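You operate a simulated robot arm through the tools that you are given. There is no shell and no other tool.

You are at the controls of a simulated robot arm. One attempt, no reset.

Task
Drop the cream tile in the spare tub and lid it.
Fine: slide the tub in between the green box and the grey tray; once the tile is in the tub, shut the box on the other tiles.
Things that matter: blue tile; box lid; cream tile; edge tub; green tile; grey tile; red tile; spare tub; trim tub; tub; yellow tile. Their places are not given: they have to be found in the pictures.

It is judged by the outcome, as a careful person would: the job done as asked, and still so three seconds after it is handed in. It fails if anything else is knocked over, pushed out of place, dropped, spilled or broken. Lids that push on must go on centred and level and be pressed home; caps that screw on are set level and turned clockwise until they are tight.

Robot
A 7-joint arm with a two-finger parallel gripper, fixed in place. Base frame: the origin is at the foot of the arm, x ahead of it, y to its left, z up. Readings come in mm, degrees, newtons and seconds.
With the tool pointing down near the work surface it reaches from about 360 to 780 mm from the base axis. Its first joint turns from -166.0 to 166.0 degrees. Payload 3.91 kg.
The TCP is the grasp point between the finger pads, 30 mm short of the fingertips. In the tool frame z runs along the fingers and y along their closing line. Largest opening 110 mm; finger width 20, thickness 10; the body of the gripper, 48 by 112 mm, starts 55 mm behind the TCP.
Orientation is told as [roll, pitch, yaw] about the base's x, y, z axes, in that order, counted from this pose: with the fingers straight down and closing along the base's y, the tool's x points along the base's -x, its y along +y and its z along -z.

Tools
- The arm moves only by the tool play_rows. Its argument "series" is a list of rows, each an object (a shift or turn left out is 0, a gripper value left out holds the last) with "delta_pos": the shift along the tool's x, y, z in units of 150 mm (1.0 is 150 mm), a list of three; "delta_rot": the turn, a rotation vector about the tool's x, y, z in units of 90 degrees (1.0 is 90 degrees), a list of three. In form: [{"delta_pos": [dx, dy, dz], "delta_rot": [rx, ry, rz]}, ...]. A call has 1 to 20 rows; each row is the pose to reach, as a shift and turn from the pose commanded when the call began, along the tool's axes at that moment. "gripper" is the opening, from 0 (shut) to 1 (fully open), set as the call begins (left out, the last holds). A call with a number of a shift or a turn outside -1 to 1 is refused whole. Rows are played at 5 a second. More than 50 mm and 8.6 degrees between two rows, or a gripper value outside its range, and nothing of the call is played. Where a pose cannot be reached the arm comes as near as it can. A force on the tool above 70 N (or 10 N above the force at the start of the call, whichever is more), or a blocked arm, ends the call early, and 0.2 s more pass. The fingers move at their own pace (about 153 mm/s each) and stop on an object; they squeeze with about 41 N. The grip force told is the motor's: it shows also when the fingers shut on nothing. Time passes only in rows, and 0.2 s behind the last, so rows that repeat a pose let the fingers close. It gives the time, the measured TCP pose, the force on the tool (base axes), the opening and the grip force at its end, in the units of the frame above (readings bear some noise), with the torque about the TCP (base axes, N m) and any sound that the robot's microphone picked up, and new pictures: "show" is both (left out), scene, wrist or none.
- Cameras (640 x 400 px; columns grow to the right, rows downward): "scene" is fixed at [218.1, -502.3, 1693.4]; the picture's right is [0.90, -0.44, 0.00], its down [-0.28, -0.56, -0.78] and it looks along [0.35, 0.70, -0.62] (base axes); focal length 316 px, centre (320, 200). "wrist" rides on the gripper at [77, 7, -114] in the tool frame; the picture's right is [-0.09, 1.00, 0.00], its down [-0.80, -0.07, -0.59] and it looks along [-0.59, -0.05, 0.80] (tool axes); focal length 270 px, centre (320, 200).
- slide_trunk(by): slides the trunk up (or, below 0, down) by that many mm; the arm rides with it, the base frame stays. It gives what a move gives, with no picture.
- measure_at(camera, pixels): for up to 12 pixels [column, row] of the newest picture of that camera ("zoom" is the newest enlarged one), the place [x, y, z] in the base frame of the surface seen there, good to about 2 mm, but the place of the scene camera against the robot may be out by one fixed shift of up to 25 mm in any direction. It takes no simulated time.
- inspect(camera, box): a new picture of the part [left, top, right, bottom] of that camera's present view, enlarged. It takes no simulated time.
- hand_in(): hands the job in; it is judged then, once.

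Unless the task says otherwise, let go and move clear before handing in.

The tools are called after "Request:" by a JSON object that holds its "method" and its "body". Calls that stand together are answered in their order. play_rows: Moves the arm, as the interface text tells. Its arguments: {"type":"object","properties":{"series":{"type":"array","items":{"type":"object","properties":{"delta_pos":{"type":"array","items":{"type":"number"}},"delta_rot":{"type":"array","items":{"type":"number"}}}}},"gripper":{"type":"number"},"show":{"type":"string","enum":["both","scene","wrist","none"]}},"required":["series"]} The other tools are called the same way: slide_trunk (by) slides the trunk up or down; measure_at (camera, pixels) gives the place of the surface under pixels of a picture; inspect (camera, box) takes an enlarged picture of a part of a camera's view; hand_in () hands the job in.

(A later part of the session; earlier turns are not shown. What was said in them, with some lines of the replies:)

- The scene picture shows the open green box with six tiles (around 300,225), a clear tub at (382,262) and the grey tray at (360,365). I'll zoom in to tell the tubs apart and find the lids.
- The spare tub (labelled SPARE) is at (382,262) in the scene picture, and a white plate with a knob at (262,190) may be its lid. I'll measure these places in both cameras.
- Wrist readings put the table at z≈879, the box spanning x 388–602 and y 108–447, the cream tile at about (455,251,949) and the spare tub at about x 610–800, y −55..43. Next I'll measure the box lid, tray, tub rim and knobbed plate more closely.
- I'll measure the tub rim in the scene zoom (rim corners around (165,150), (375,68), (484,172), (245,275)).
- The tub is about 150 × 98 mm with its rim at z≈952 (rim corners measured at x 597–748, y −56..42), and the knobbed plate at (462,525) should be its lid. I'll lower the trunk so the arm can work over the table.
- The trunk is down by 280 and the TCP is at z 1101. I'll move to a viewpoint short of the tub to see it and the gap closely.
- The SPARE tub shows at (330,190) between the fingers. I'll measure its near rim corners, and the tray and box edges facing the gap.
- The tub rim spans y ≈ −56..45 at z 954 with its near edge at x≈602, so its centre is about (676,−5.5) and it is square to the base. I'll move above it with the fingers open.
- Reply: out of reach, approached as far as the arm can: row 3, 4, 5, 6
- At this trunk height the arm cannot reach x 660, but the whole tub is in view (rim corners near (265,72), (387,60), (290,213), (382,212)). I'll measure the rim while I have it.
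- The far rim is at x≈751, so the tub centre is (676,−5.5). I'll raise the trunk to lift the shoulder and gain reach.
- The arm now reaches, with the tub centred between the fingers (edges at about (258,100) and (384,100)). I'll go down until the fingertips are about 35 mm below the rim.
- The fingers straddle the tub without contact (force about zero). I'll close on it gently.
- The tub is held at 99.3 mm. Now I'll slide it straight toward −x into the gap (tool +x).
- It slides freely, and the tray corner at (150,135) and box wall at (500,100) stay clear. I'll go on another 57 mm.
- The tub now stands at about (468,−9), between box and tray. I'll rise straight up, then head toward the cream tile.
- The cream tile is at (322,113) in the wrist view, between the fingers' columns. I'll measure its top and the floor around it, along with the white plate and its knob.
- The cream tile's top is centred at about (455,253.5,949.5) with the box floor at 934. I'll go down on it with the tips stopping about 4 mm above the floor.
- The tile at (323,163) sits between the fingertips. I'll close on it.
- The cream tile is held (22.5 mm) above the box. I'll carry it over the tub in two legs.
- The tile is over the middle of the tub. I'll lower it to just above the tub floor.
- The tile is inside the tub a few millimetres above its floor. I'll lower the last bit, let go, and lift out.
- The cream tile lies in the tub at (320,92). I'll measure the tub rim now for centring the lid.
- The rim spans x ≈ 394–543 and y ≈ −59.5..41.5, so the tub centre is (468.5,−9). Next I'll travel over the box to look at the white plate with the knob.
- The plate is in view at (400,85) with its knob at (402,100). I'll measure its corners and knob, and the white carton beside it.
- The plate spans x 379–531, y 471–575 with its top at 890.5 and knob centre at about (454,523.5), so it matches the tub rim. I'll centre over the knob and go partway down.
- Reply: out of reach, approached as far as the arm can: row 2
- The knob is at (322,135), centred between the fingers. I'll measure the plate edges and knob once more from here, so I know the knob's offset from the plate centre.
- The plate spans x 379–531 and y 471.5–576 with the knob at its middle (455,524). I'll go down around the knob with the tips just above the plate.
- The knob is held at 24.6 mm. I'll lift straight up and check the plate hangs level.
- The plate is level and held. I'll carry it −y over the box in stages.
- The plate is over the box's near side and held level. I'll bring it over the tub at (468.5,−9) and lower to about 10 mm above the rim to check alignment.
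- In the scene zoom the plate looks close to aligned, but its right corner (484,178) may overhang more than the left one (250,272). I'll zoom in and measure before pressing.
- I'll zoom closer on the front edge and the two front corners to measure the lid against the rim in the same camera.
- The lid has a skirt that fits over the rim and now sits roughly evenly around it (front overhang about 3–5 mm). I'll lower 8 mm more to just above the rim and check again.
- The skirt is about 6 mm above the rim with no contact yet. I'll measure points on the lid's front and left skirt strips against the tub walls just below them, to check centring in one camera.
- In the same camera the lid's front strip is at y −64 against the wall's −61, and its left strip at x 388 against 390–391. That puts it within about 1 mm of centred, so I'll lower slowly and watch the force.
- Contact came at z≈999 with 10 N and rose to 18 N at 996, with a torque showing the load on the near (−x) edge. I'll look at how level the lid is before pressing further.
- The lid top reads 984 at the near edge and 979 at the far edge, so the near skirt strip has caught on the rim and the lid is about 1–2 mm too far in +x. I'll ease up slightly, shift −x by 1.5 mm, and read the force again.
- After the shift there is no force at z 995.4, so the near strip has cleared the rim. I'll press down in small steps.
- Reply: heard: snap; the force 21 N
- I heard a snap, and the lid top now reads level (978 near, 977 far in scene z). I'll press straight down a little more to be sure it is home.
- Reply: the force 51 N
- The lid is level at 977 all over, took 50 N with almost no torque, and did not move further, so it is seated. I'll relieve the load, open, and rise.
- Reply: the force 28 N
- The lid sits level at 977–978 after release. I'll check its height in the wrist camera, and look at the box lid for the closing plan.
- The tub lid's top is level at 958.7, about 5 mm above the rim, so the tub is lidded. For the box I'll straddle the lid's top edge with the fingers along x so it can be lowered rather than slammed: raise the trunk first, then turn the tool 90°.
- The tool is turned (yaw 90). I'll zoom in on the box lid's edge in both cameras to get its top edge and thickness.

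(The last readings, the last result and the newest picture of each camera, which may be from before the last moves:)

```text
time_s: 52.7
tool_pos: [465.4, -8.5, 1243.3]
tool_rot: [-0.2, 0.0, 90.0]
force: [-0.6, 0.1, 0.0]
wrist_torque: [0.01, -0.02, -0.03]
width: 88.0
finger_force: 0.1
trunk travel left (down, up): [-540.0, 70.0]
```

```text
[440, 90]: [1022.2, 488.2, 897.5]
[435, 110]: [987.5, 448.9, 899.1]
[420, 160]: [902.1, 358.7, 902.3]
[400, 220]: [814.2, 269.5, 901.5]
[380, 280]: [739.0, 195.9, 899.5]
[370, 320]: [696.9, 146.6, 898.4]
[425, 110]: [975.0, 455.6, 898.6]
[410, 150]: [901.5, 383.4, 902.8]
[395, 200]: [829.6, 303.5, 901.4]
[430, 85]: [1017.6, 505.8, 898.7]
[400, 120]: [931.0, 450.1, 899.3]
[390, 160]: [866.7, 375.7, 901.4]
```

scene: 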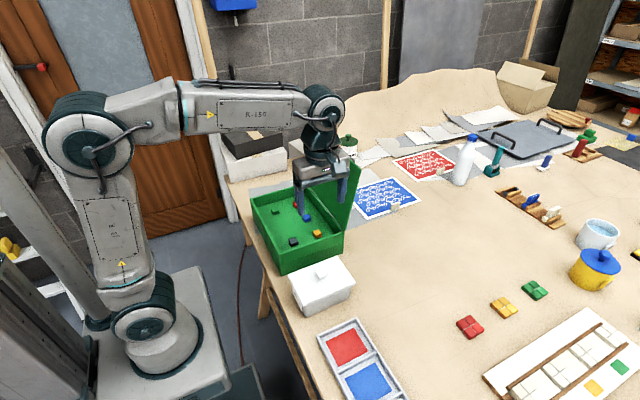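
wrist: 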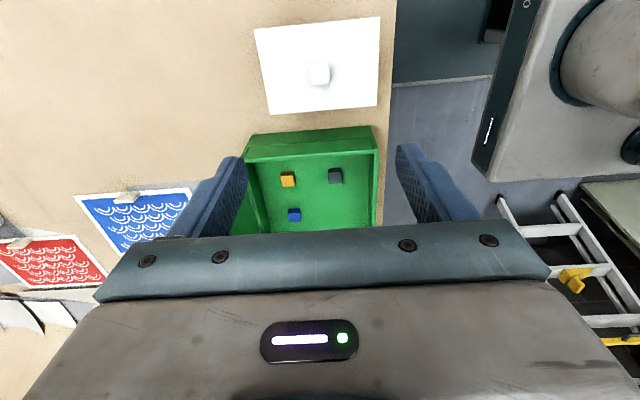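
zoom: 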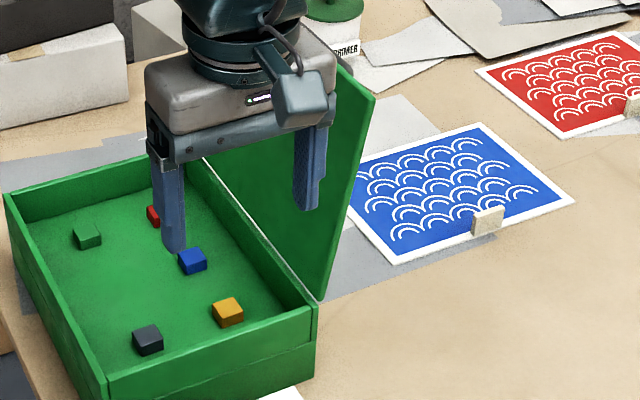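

The lid panel's near edge runs from (375,97) down to (318,300) in the scene zoom. I'll measure on it.

Request:
{"method": "measure_at", "body": {"camera": "zoom", "pixels": [[370, 105], [364, 110], [355, 150], [345, 190], [335, 230], [325, 270], [340, 75], [350, 90], [371, 100], [320, 290], [330, 200], [300, 250]]}}

Request:
{"method": "inspect", "body": {"camera": "scene", "box": [335, 155, 370, 185]}}

```text
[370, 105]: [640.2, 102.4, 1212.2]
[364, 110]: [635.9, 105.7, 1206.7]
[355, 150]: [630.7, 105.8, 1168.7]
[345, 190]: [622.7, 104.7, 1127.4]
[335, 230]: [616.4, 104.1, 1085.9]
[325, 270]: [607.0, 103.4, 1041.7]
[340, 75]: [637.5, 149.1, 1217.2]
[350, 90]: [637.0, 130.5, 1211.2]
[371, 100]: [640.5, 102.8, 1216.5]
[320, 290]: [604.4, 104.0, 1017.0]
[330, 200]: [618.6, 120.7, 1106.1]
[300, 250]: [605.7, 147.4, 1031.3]
```

```text
13.33 times, centred on (352, 170) of scene
```

zoom: 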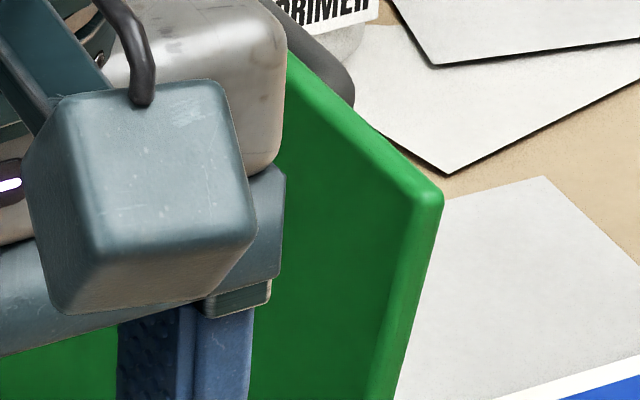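

The lid panel leans back about 9°: inner face at x≈604 near the hinge and 636 at the top, top edge at z≈1198 in base terms. I'll go up and over, then come to straddle its top edge at y≈200.

Request:
{"method": "play_rows", "body": {"series": [{"delta_pos": [0, 0, -0.13]}, {"delta_pos": [-0.25, 0, -0.13]}, {"delta_pos": [-0.5, 0, -0.13]}, {"delta_pos": [-0.75, 0, -0.13]}, {"delta_pos": [-1, 0, -0.13]}, {"delta_pos": [-1, 0, -0.13]}], "show": "none"}}

Request:
{"method": "play_rows", "body": {"series": [{"delta_pos": [-0.2, -0.2, 0]}, {"delta_pos": [-0.39, -0.4, 0]}, {"delta_pos": [-0.39, -0.65, 0]}, {"delta_pos": [-0.39, -0.9, 0]}, {"delta_pos": [-0.39, -0.9, 0]}]}}

```text
time_s: 54.1
tool_pos: [465.2, 142.4, 1263.3]
tool_rot: [-0.2, 0.0, 90.0]
force: [0.0, 0.5, 0.6]
wrist_torque: [0.02, -0.02, -0.02]
width: 88.1
finger_force: 0.0
trunk travel left (down, up): [-540.0, 70.0]
```

```text
time_s: 55.3
tool_pos: [599.5, 200.3, 1263.6]
tool_rot: [-0.2, -0.1, 90.0]
force: [-0.5, -0.5, -0.4]
wrist_torque: [-0.01, -0.01, -0.01]
width: 88.1
finger_force: 0.1
trunk travel left (down, up): [-540.0, 70.0]
```

scene: 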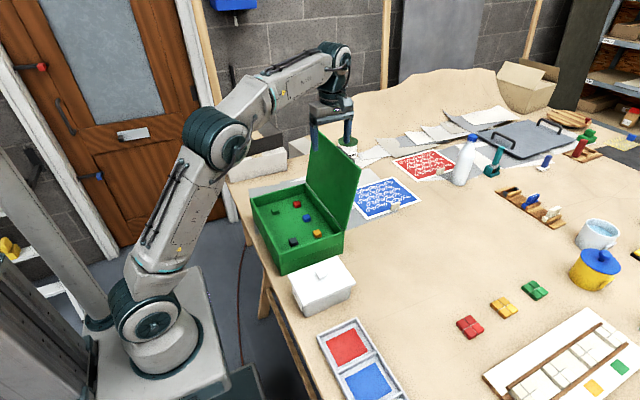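
wrist: 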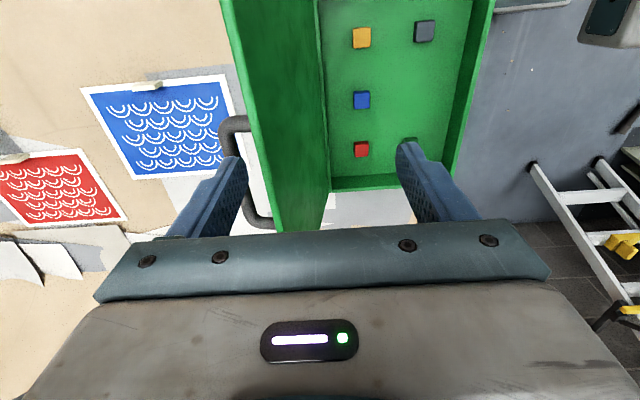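

A dark grey bar shows on the lid's back at (240,170), probably a handle on its outer face. I'll zoom in and measure it and the lid's top edge.

Request:
{"method": "inspect", "body": {"camera": "wrist", "box": [190, 0, 340, 240]}}

Request:
{"method": "measure_at", "body": {"camera": "wrist", "pixels": [[229, 20], [236, 20], [240, 20], [250, 100], [260, 100], [256, 130], [262, 150], [270, 200], [236, 122], [224, 130], [262, 223], [225, 140]]}}

```text
1.67 times, centred on (265, 120) of wrist
```

zoom: 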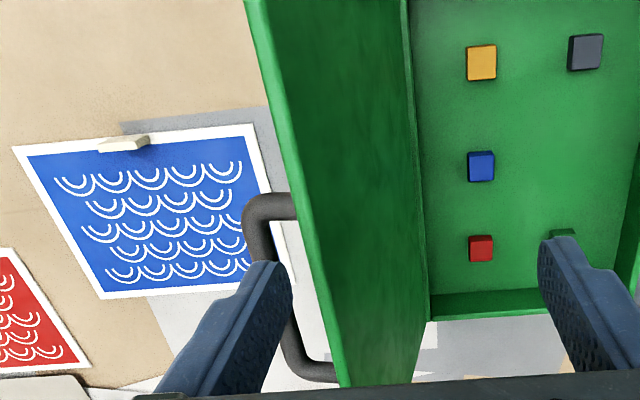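

```text
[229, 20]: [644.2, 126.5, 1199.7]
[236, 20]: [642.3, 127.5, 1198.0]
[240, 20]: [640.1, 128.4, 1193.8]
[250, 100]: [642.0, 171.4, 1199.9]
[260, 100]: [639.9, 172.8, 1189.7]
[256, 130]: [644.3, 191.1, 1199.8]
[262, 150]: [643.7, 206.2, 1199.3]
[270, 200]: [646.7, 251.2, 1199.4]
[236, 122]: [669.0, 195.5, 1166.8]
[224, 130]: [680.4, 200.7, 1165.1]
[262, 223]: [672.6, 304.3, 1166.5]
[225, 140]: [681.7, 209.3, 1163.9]
```

The lid's top edge is at x 639–649, z 1199.7, and it carries a U handle on its back from y≈195 to 305. I'll straddle the top edge at y≈145, clear of the handle, then lower the fingers about 35 mm past the edge.

Request:
{"method": "play_rows", "body": {"series": [{"delta_pos": [0.2, 0, 0]}, {"delta_pos": [0.367, -0.1, 0]}, {"delta_pos": [0.367, -0.283, 0]}, {"delta_pos": [0.367, -0.283, 0]}]}}

```text
time_s: 56.3
tool_pos: [642.1, 145.8, 1264.8]
tool_rot: [-0.2, -0.1, 90.0]
force: [-1.2, 0.1, -0.9]
wrist_torque: [-0.01, -0.03, -0.02]
width: 87.9
finger_force: 0.1
trunk travel left (down, up): [-540.0, 70.0]
```

scene: 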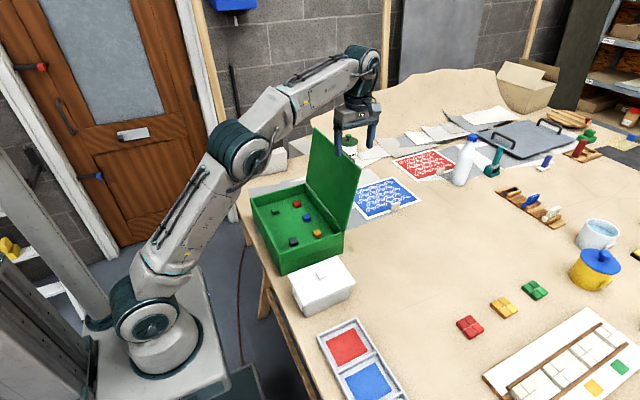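
wrist: 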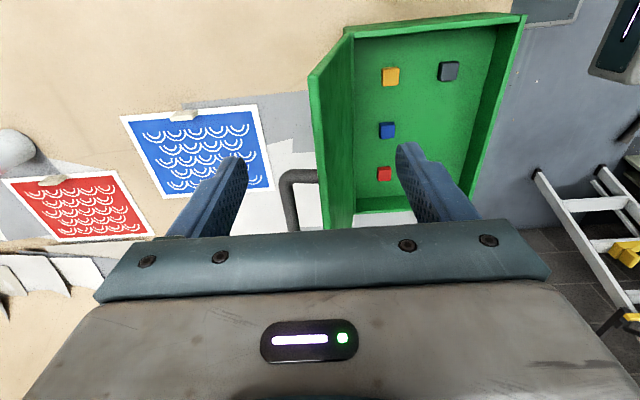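

The lid's top edge at (318,150) lies midway between the fingers. I'll lower to straddle it.

Request:
{"method": "play_rows", "body": {"series": [{"delta_pos": [0, 0, 0.15]}, {"delta_pos": [0, 0, 0.3]}, {"delta_pos": [0, 0, 0.4]}, {"delta_pos": [0, 0, 0.467]}, {"delta_pos": [0, 0, 0.467]}]}}

Request:
{"method": "play_rows", "body": {"series": [{"delta_pos": [0, 0, 0]}, {"delta_pos": [0, 0, 0]}], "gripper": 0.64, "show": "wrist"}}

```text
time_s: 57.5
tool_pos: [645.5, 145.4, 1194.4]
tool_rot: [-0.2, 0.0, 90.0]
force: [0.6, -0.2, -0.8]
wrist_torque: [0.0, -0.01, 0.0]
width: 88.0
finger_force: 0.0
trunk travel left (down, up): [-540.0, 70.0]
```

scene: 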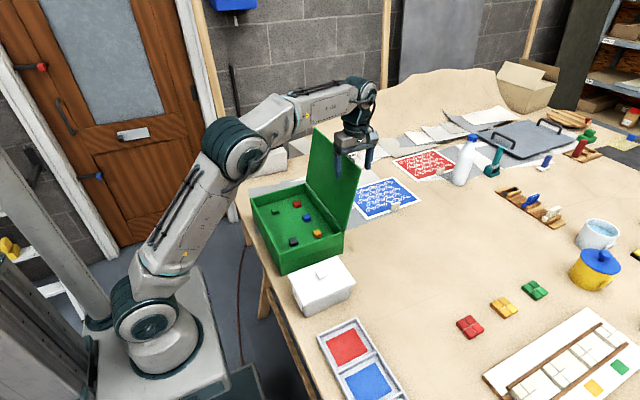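
wrist: 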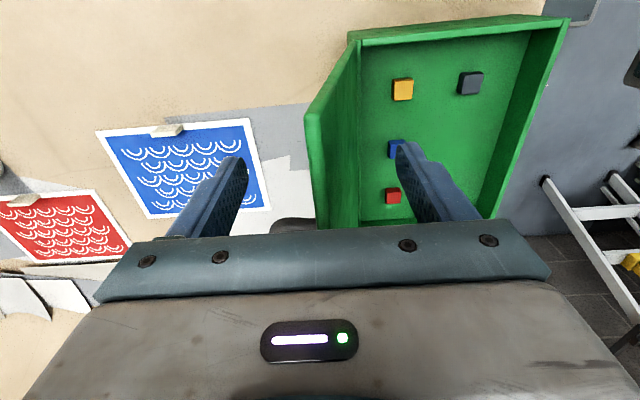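

```text
time_s: 58.1
tool_pos: [644.0, 144.5, 1194.1]
tool_rot: [-0.1, 0.1, 90.0]
force: [0.6, 0.2, 0.4]
wrist_torque: [-0.04, -0.01, 0.0]
width: 70.1
finger_force: 0.0
trunk travel left (down, up): [-540.0, 70.0]
```

wrist: 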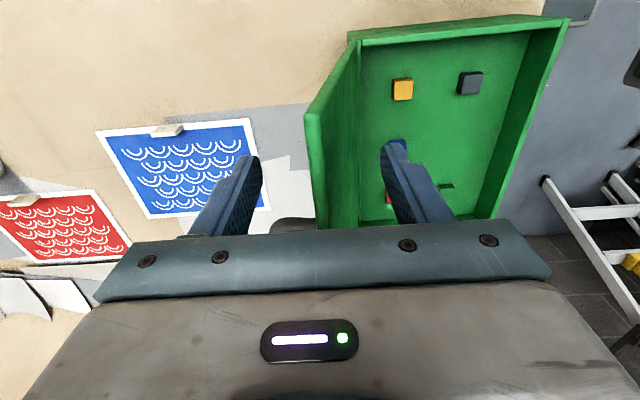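

The fingers straddle the lid with a 70 mm gap. I'll draw slowly toward −x so the rear finger brings the lid up past vertical.

Request:
{"method": "play_rows", "body": {"series": [{"delta_pos": [0, 0.08, 0]}, {"delta_pos": [0, 0.16, 0]}, {"delta_pos": [0, 0.22, 0]}, {"delta_pos": [0, 0.28, 0]}, {"delta_pos": [0, 0.34, 0]}, {"delta_pos": [0, 0.38, 0]}, {"delta_pos": [0, 0.42, 0]}, {"delta_pos": [0, 0.42, 0]}]}}

```text
time_s: 59.9
tool_pos: [580.1, 145.6, 1193.3]
tool_rot: [-0.1, 0.1, 90.0]
force: [1.4, -0.9, 1.5]
wrist_torque: [-0.01, -0.01, 0.0]
width: 70.4
finger_force: 0.1
trunk travel left (down, up): [-540.0, 70.0]
```

scene: 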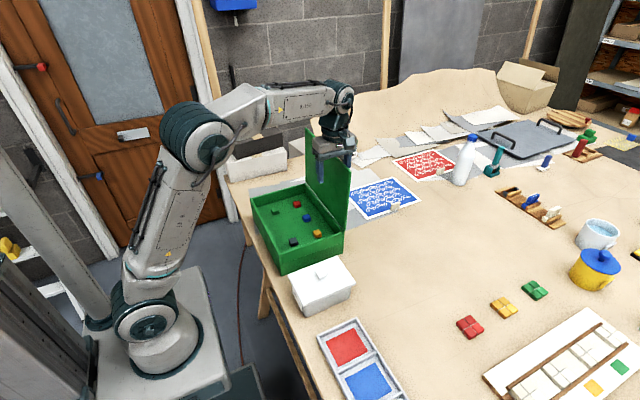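
wrist: 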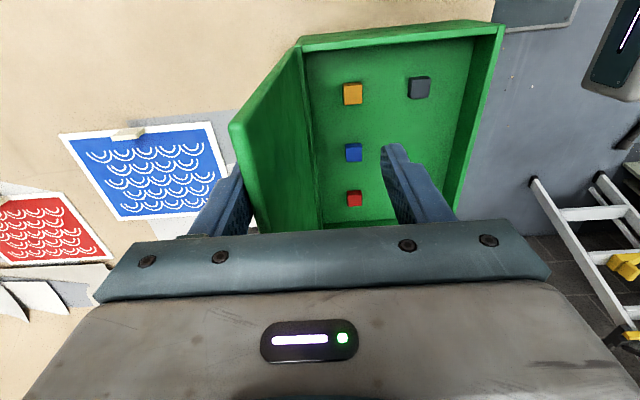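

The lid is about upright and follows the rear finger. I'll continue another 35 mm and see whether it leans onto the front finger.

Request:
{"method": "play_rows", "body": {"series": [{"delta_pos": [0, 0.05, 0]}, {"delta_pos": [0, 0.1, 0]}, {"delta_pos": [0, 0.15, 0]}, {"delta_pos": [0, 0.2, 0]}, {"delta_pos": [0, 0.23, 0]}, {"delta_pos": [0, 0.23, 0]}]}}

```text
time_s: 61.3
tool_pos: [544.4, 146.0, 1194.0]
tool_rot: [-0.3, 0.0, 90.0]
force: [0.9, -0.6, 0.7]
wrist_torque: [0.0, -0.06, 0.03]
width: 70.7
finger_force: 0.0
trunk travel left (down, up): [-540.0, 70.0]
```

scene: 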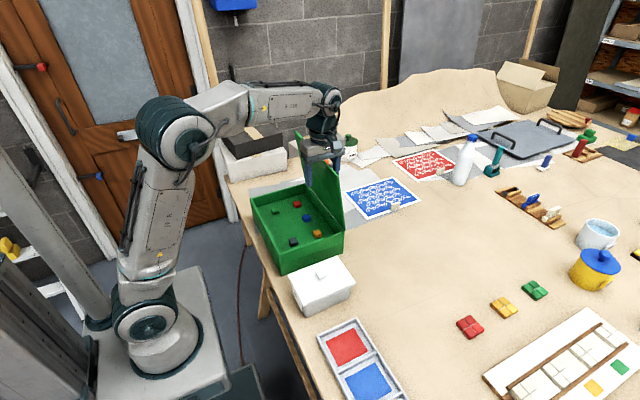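
wrist: 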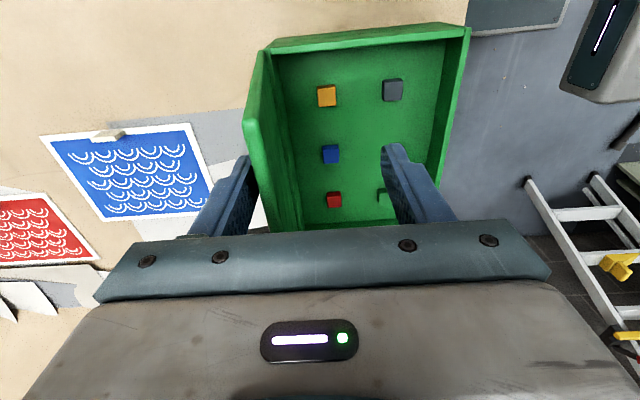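

The lid's free edge shows at (247,120), just in front of the rear finger. I'll measure its position.

Request:
{"method": "measure_at", "body": {"camera": "wrist", "pixels": [[246, 125], [250, 125], [260, 130], [270, 130], [250, 160], [255, 190], [247, 110], [280, 130], [285, 180], [262, 60], [272, 60], [270, 210]]}}

Request:
{"method": "inspect", "body": {"camera": "scene", "box": [280, 110, 380, 250]}}

```text
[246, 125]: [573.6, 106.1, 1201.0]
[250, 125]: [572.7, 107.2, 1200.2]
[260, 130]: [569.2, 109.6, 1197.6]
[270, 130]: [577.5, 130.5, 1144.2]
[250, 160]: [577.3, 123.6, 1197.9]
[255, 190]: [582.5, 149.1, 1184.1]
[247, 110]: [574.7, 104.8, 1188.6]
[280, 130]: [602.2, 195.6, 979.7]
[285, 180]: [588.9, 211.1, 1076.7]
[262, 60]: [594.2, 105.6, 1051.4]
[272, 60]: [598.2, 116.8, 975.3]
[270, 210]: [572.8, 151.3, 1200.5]
```

```text
2.86 times, centred on (330, 180) of scene
```

zoom: 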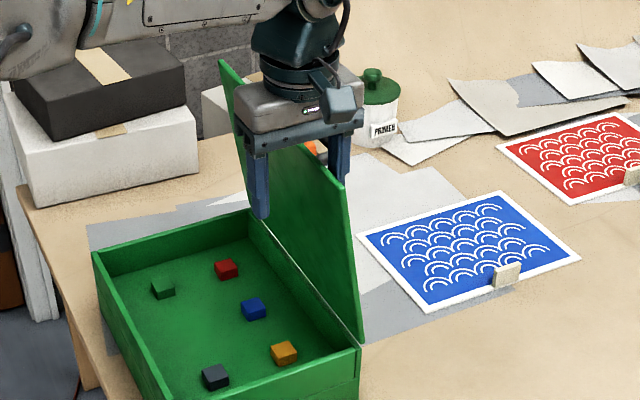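

The lid stays where I leave it (edge at x≈575, about 8° past vertical), so its hinge has friction and I can push it down under control. I'll follow the closing arc with the rear fingertip on its outer face.

Request:
{"method": "play_rows", "body": {"series": [{"delta_pos": [0, 0.055, 0]}, {"delta_pos": [0, 0.11, 0]}, {"delta_pos": [0, 0.17, 0]}, {"delta_pos": [0, 0.229, 0]}, {"delta_pos": [0, 0.28, 0.015]}, {"delta_pos": [0, 0.329, 0.033]}, {"delta_pos": [0, 0.38, 0.053]}, {"delta_pos": [0, 0.429, 0.073]}, {"delta_pos": [0, 0.429, 0.073]}]}}

```text
time_s: 63.3
tool_pos: [481.1, 145.4, 1183.8]
tool_rot: [-0.2, 0.0, 89.9]
force: [0.4, -0.6, 0.4]
wrist_torque: [-0.01, 0.01, -0.04]
width: 70.2
finger_force: 0.1
trunk travel left (down, up): [-540.0, 70.0]
```

scene: 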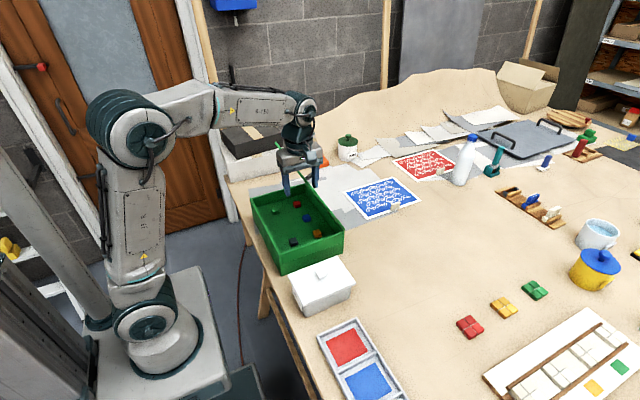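
wrist: 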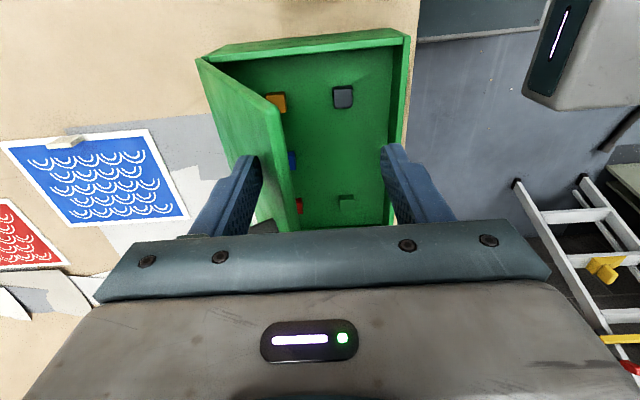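

The lid edge at (280,115) follows under control at about 60°. I'll go on along the arc.

Request:
{"method": "play_rows", "body": {"series": [{"delta_pos": [0, 0.1, 0.055]}, {"delta_pos": [0, 0.197, 0.119]}, {"delta_pos": [0, 0.28, 0.19]}, {"delta_pos": [0, 0.36, 0.265]}, {"delta_pos": [0, 0.43, 0.35]}, {"delta_pos": [0, 0.497, 0.439]}, {"delta_pos": [0, 0.497, 0.439]}]}}

```text
time_s: 64.9
tool_pos: [407.1, 145.3, 1117.0]
tool_rot: [-0.1, 0.0, 90.0]
force: [-0.8, 0.2, 0.2]
wrist_torque: [-0.01, 0.0, 0.02]
width: 70.4
finger_force: 0.2
trunk travel left (down, up): [-540.0, 70.0]
```

scene: 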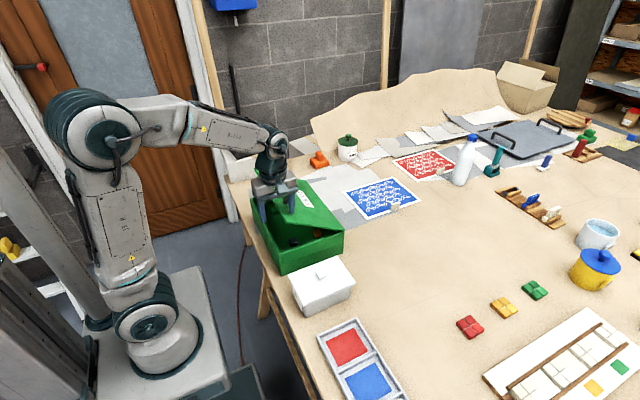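
wrist: 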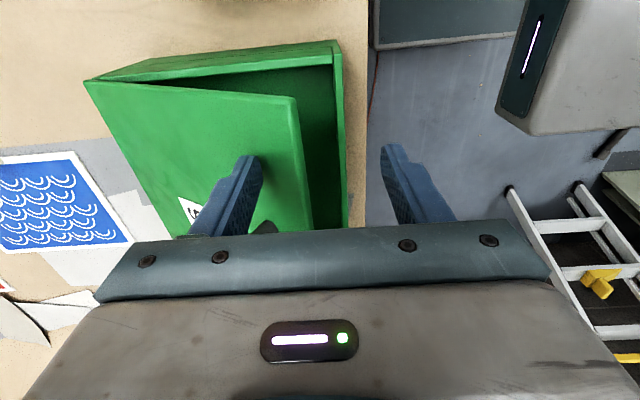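

The lid is at about 30°. I'll press it down with the rear fingertip, nearly straight down now.

Request:
{"method": "play_rows", "body": {"series": [{"delta_pos": [0, 0.06, 0.1]}, {"delta_pos": [0, 0.11, 0.19]}, {"delta_pos": [0, 0.13, 0.28]}, {"delta_pos": [0, 0.14, 0.36]}, {"delta_pos": [0, 0.14, 0.44]}, {"delta_pos": [0, 0.14, 0.5]}, {"delta_pos": [0, 0.14, 0.55]}, {"delta_pos": [0, 0.14, 0.55]}]}}

```text
time_s: 66.7
tool_pos: [387.0, 147.0, 1033.7]
tool_rot: [-0.2, 0.1, 90.0]
force: [1.1, 0.8, 0.3]
wrist_torque: [-0.02, 0.0, 0.01]
width: 70.4
finger_force: 0.0
trunk travel left (down, up): [-540.0, 70.0]
```

scene: 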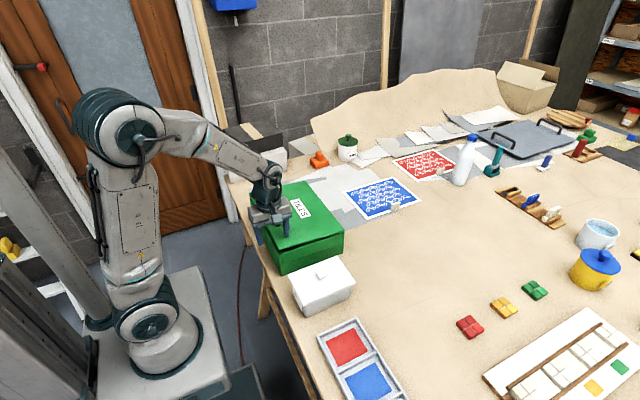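
wrist: 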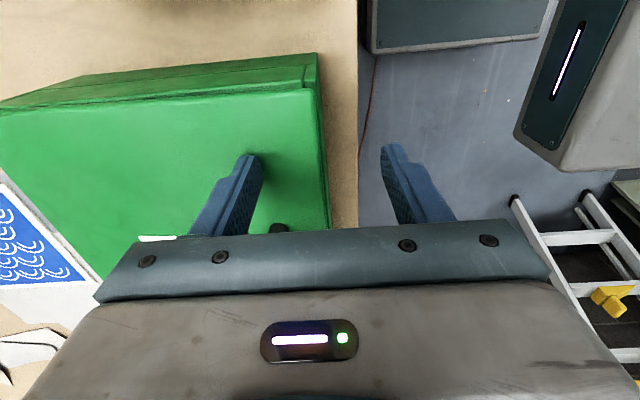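

The lid labelled TILES is nearly shut. I'll press on slowly until it meets the box.

Request:
{"method": "play_rows", "body": {"series": [{"delta_pos": [0, 0, 0.02]}, {"delta_pos": [0, 0, 0.04]}, {"delta_pos": [0, 0, 0.055]}, {"delta_pos": [0, 0, 0.07]}, {"delta_pos": [0, 0, 0.08]}, {"delta_pos": [0, 0, 0.08]}], "show": "wrist"}}

Request:
{"method": "measure_at", "body": {"camera": "wrist", "pixels": [[40, 130], [120, 120], [200, 110], [280, 105], [310, 120], [280, 160], [100, 200], [180, 150], [290, 200], [316, 100], [312, 70], [150, 100]]}}

```text
time_s: 68.1
tool_pos: [387.6, 146.3, 1022.2]
tool_rot: [-0.3, 0.0, 90.1]
force: [0.1, 0.3, 0.3]
wrist_torque: [-0.01, 0.0, -0.01]
width: 70.5
finger_force: 0.0
trunk travel left (down, up): [-540.0, 70.0]
```

wrist: 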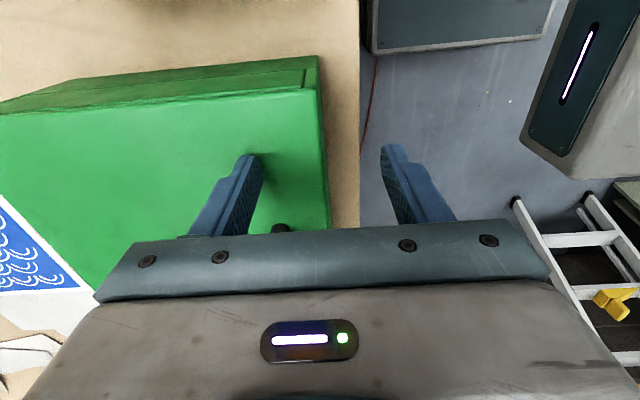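

```text
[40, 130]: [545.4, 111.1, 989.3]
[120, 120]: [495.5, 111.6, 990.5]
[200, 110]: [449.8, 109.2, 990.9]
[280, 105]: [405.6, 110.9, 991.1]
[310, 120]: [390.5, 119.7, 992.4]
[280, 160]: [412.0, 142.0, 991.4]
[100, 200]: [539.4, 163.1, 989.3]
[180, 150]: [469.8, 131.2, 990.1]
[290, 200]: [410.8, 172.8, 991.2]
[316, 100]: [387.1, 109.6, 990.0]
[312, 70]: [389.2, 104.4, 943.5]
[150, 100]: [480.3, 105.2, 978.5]
```

The lid top reads 989 near the hinge and about 992 at the front, so it still has 1–3 mm to go. I'll press further down with the force watched.

Request:
{"method": "play_rows", "body": {"series": [{"delta_pos": [0, 0, 0.01]}, {"delta_pos": [0, 0, 0.02]}, {"delta_pos": [0, 0, 0.03]}, {"delta_pos": [0, 0, 0.04]}, {"delta_pos": [0, 0, 0.04]}], "show": "wrist"}}

Request:
{"method": "measure_at", "body": {"camera": "wrist", "pixels": [[40, 130], [120, 120], [200, 110], [280, 105], [310, 120], [280, 160], [100, 200], [180, 150], [290, 200], [316, 100], [300, 140], [150, 130]]}}

```text
time_s: 69.3
tool_pos: [387.4, 145.0, 1018.0]
tool_rot: [-0.5, -0.1, 89.9]
force: [1.1, -0.8, 30.8]
wrist_torque: [-0.15, -1.21, -0.06]
width: 70.5
finger_force: 0.0
trunk travel left (down, up): [-540.0, 70.0]
```

wrist: 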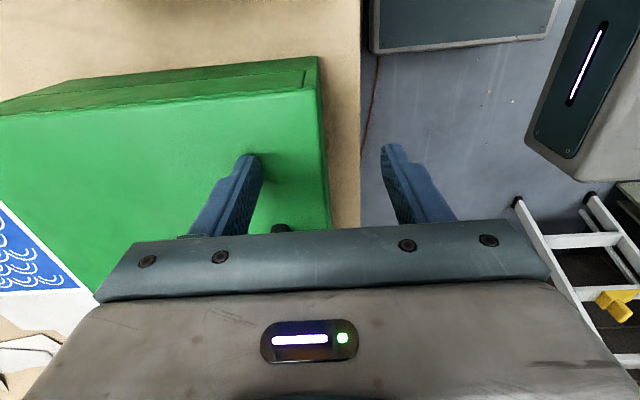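

```text
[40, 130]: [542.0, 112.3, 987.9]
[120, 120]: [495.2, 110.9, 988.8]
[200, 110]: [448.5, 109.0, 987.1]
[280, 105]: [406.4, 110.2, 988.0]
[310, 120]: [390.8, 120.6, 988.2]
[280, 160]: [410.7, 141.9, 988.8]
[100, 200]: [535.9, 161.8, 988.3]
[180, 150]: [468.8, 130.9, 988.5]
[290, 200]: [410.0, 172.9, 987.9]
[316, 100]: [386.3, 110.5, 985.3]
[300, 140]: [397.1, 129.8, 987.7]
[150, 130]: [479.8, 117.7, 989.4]
```

The lid is flat at 988 everywhere with 31 N of resistance, so the box is shut. I'll rise clear and look at everything.

Request:
{"method": "play_rows", "body": {"series": [{"delta_pos": [0, 0, -0.1]}, {"delta_pos": [0, 0, -0.35]}, {"delta_pos": [0, 0, -0.65]}, {"delta_pos": [0, 0, -1]}, {"delta_pos": [0, 0, -1]}]}}

Request:
{"method": "inspect", "body": {"camera": "scene", "box": [220, 150, 400, 400]}}

Request:
{"method": "measure_at", "body": {"camera": "wrist", "pixels": [[100, 150], [200, 150], [250, 110], [290, 140], [320, 160], [150, 200], [270, 60], [320, 40], [300, 200], [180, 130], [230, 130], [280, 120]]}}

```text
refused: row 4 steps farther than a row can; nothing moved
```

```text
1.60 times, centred on (310, 275) of scene
```

zoom: 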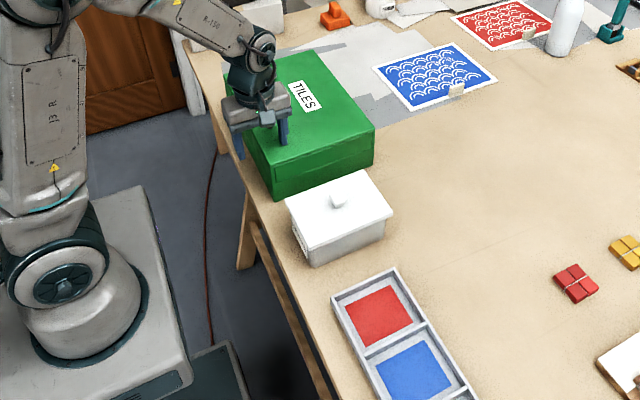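

```text
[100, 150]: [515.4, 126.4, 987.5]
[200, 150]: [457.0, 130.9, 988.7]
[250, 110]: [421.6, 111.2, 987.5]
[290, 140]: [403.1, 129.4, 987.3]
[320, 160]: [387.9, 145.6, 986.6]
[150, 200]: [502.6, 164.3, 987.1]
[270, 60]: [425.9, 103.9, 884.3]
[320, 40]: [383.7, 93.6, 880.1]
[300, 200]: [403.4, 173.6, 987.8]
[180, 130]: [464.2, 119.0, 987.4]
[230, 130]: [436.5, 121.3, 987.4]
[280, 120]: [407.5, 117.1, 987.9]
```

That call was refused because one row stepped too far, so nothing moved. I'll rise in smaller steps.

Request:
{"method": "play_rows", "body": {"series": [{"delta_pos": [0, 0, -0.1]}, {"delta_pos": [0, 0, -0.3]}, {"delta_pos": [0, 0, -0.6]}, {"delta_pos": [0, 0, -0.9]}, {"delta_pos": [0, 0, -1]}, {"delta_pos": [0, 0, -1]}]}}

Request:
{"method": "inspect", "body": {"camera": "scene", "box": [240, 150, 380, 320]}}

Request:
{"method": "inspect", "body": {"camera": "wrist", "box": [100, 0, 450, 230]}}

```text
time_s: 70.7
tool_pos: [387.4, 146.6, 1166.5]
tool_rot: [-0.1, -0.1, 90.1]
force: [0.6, 0.1, -0.6]
wrist_torque: [0.0, 0.01, 0.02]
width: 70.4
finger_force: 0.0
trunk travel left (down, up): [-540.0, 70.0]
```

scene: 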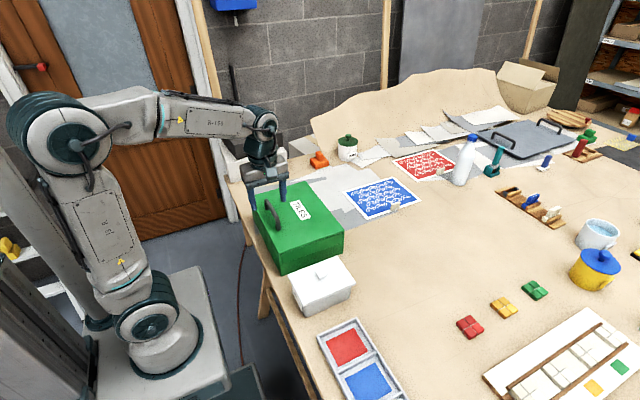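
wrist: 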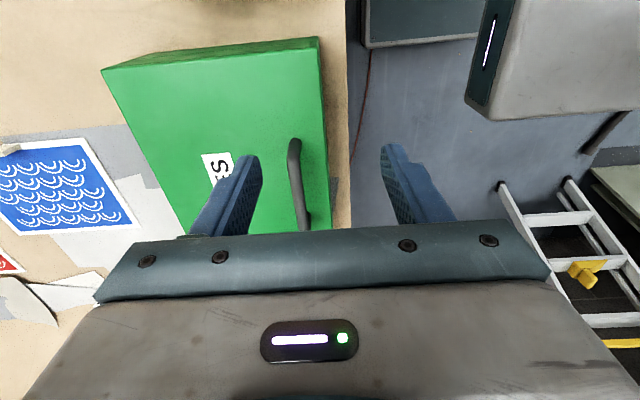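

```text
2.35 times, centred on (310, 235) of scene
```

zoom: 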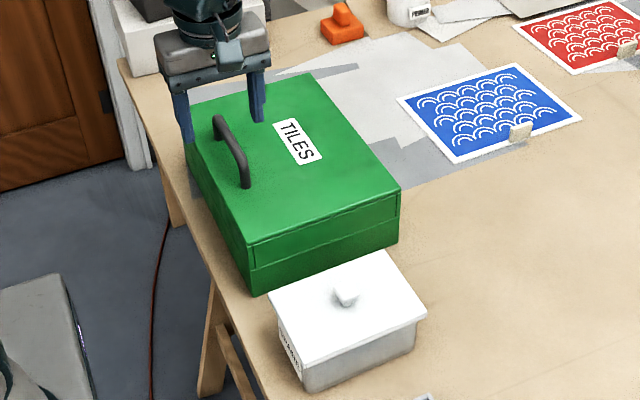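

```text
1.74 times, centred on (275, 115) of wrist
```

zoom: 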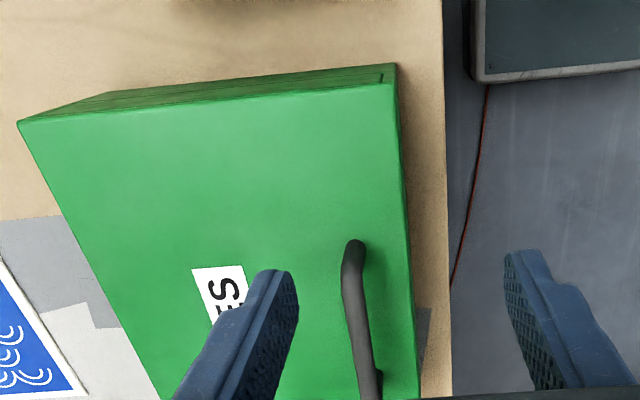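

The box is shut with its handle up, and the lidded tub sits between box and tray. I'll check both lids' levels one last time.

Request:
{"method": "measure_at", "body": {"camera": "wrist", "pixels": [[120, 75], [220, 60], [310, 55], [160, 120], [270, 120], [315, 120], [180, 180], [325, 200], [200, 100], [280, 80], [345, 120], [330, 225]]}}

Request:
{"method": "measure_at", "body": {"camera": "scene", "pixels": [[298, 275], [310, 290], [335, 262], [348, 280], [330, 285], [305, 305], [330, 240], [280, 235], [300, 190], [320, 215], [318, 322], [354, 322]]}}

Request:
{"method": "inspect", "body": {"camera": "scene", "box": [270, 250, 420, 400]}}

```text
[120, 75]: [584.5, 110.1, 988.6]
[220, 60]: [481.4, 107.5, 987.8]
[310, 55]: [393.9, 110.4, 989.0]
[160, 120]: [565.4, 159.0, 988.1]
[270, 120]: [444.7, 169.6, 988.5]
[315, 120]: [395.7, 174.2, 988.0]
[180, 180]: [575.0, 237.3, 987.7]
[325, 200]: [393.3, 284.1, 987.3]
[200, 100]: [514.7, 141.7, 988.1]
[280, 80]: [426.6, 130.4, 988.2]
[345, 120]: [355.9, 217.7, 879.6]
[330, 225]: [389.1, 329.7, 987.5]
```

```text
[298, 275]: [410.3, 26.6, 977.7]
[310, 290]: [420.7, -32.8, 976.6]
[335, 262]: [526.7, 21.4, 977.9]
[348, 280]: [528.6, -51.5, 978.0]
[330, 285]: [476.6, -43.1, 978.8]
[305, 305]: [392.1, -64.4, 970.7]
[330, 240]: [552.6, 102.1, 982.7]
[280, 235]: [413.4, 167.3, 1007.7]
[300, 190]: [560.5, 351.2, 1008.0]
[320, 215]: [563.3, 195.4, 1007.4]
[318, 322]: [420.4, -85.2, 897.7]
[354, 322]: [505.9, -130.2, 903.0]
```

```text
2.67 times, centred on (345, 325) of scene
```

zoom: 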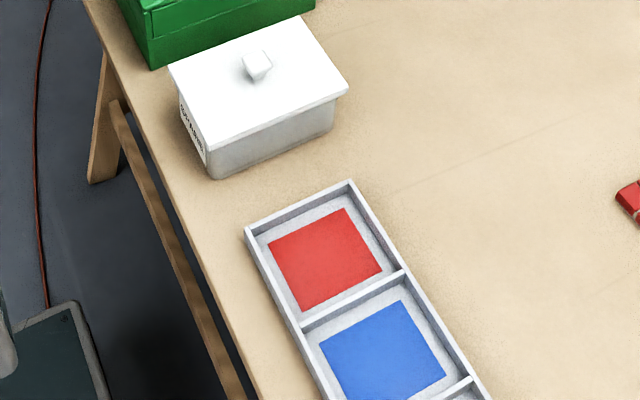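

The box lid reads flat at 988 and the tub lid level at 977–978. The tub stands between box and tray, nothing else has moved, and the arm is clear, so I'm handing in.

Request:
{"method": "hand_in", "body": {}}

```text
The job is handed in.
```

The job is done and handed in. The cream tile is in the spare tub with its lid on, and the green box is shut on the other five tiles.

- **Tub:** I slid it straight into the gap between the green box and the grey tray. It stands clear of both.
- **Tub lid:** The near edge caught on the rim at first, so I eased off, moved the lid about 1.5 mm and pressed again. It snapped on, took about 50 N without moving further, and reads level all over.
- **Box lid:** I pushed it closed gradually rather than letting it drop. It reads flat across the top and stayed flat after I let go.

In the last pictures nothing else on the table looked moved or knocked over. The arm was clear of everything when I handed in.
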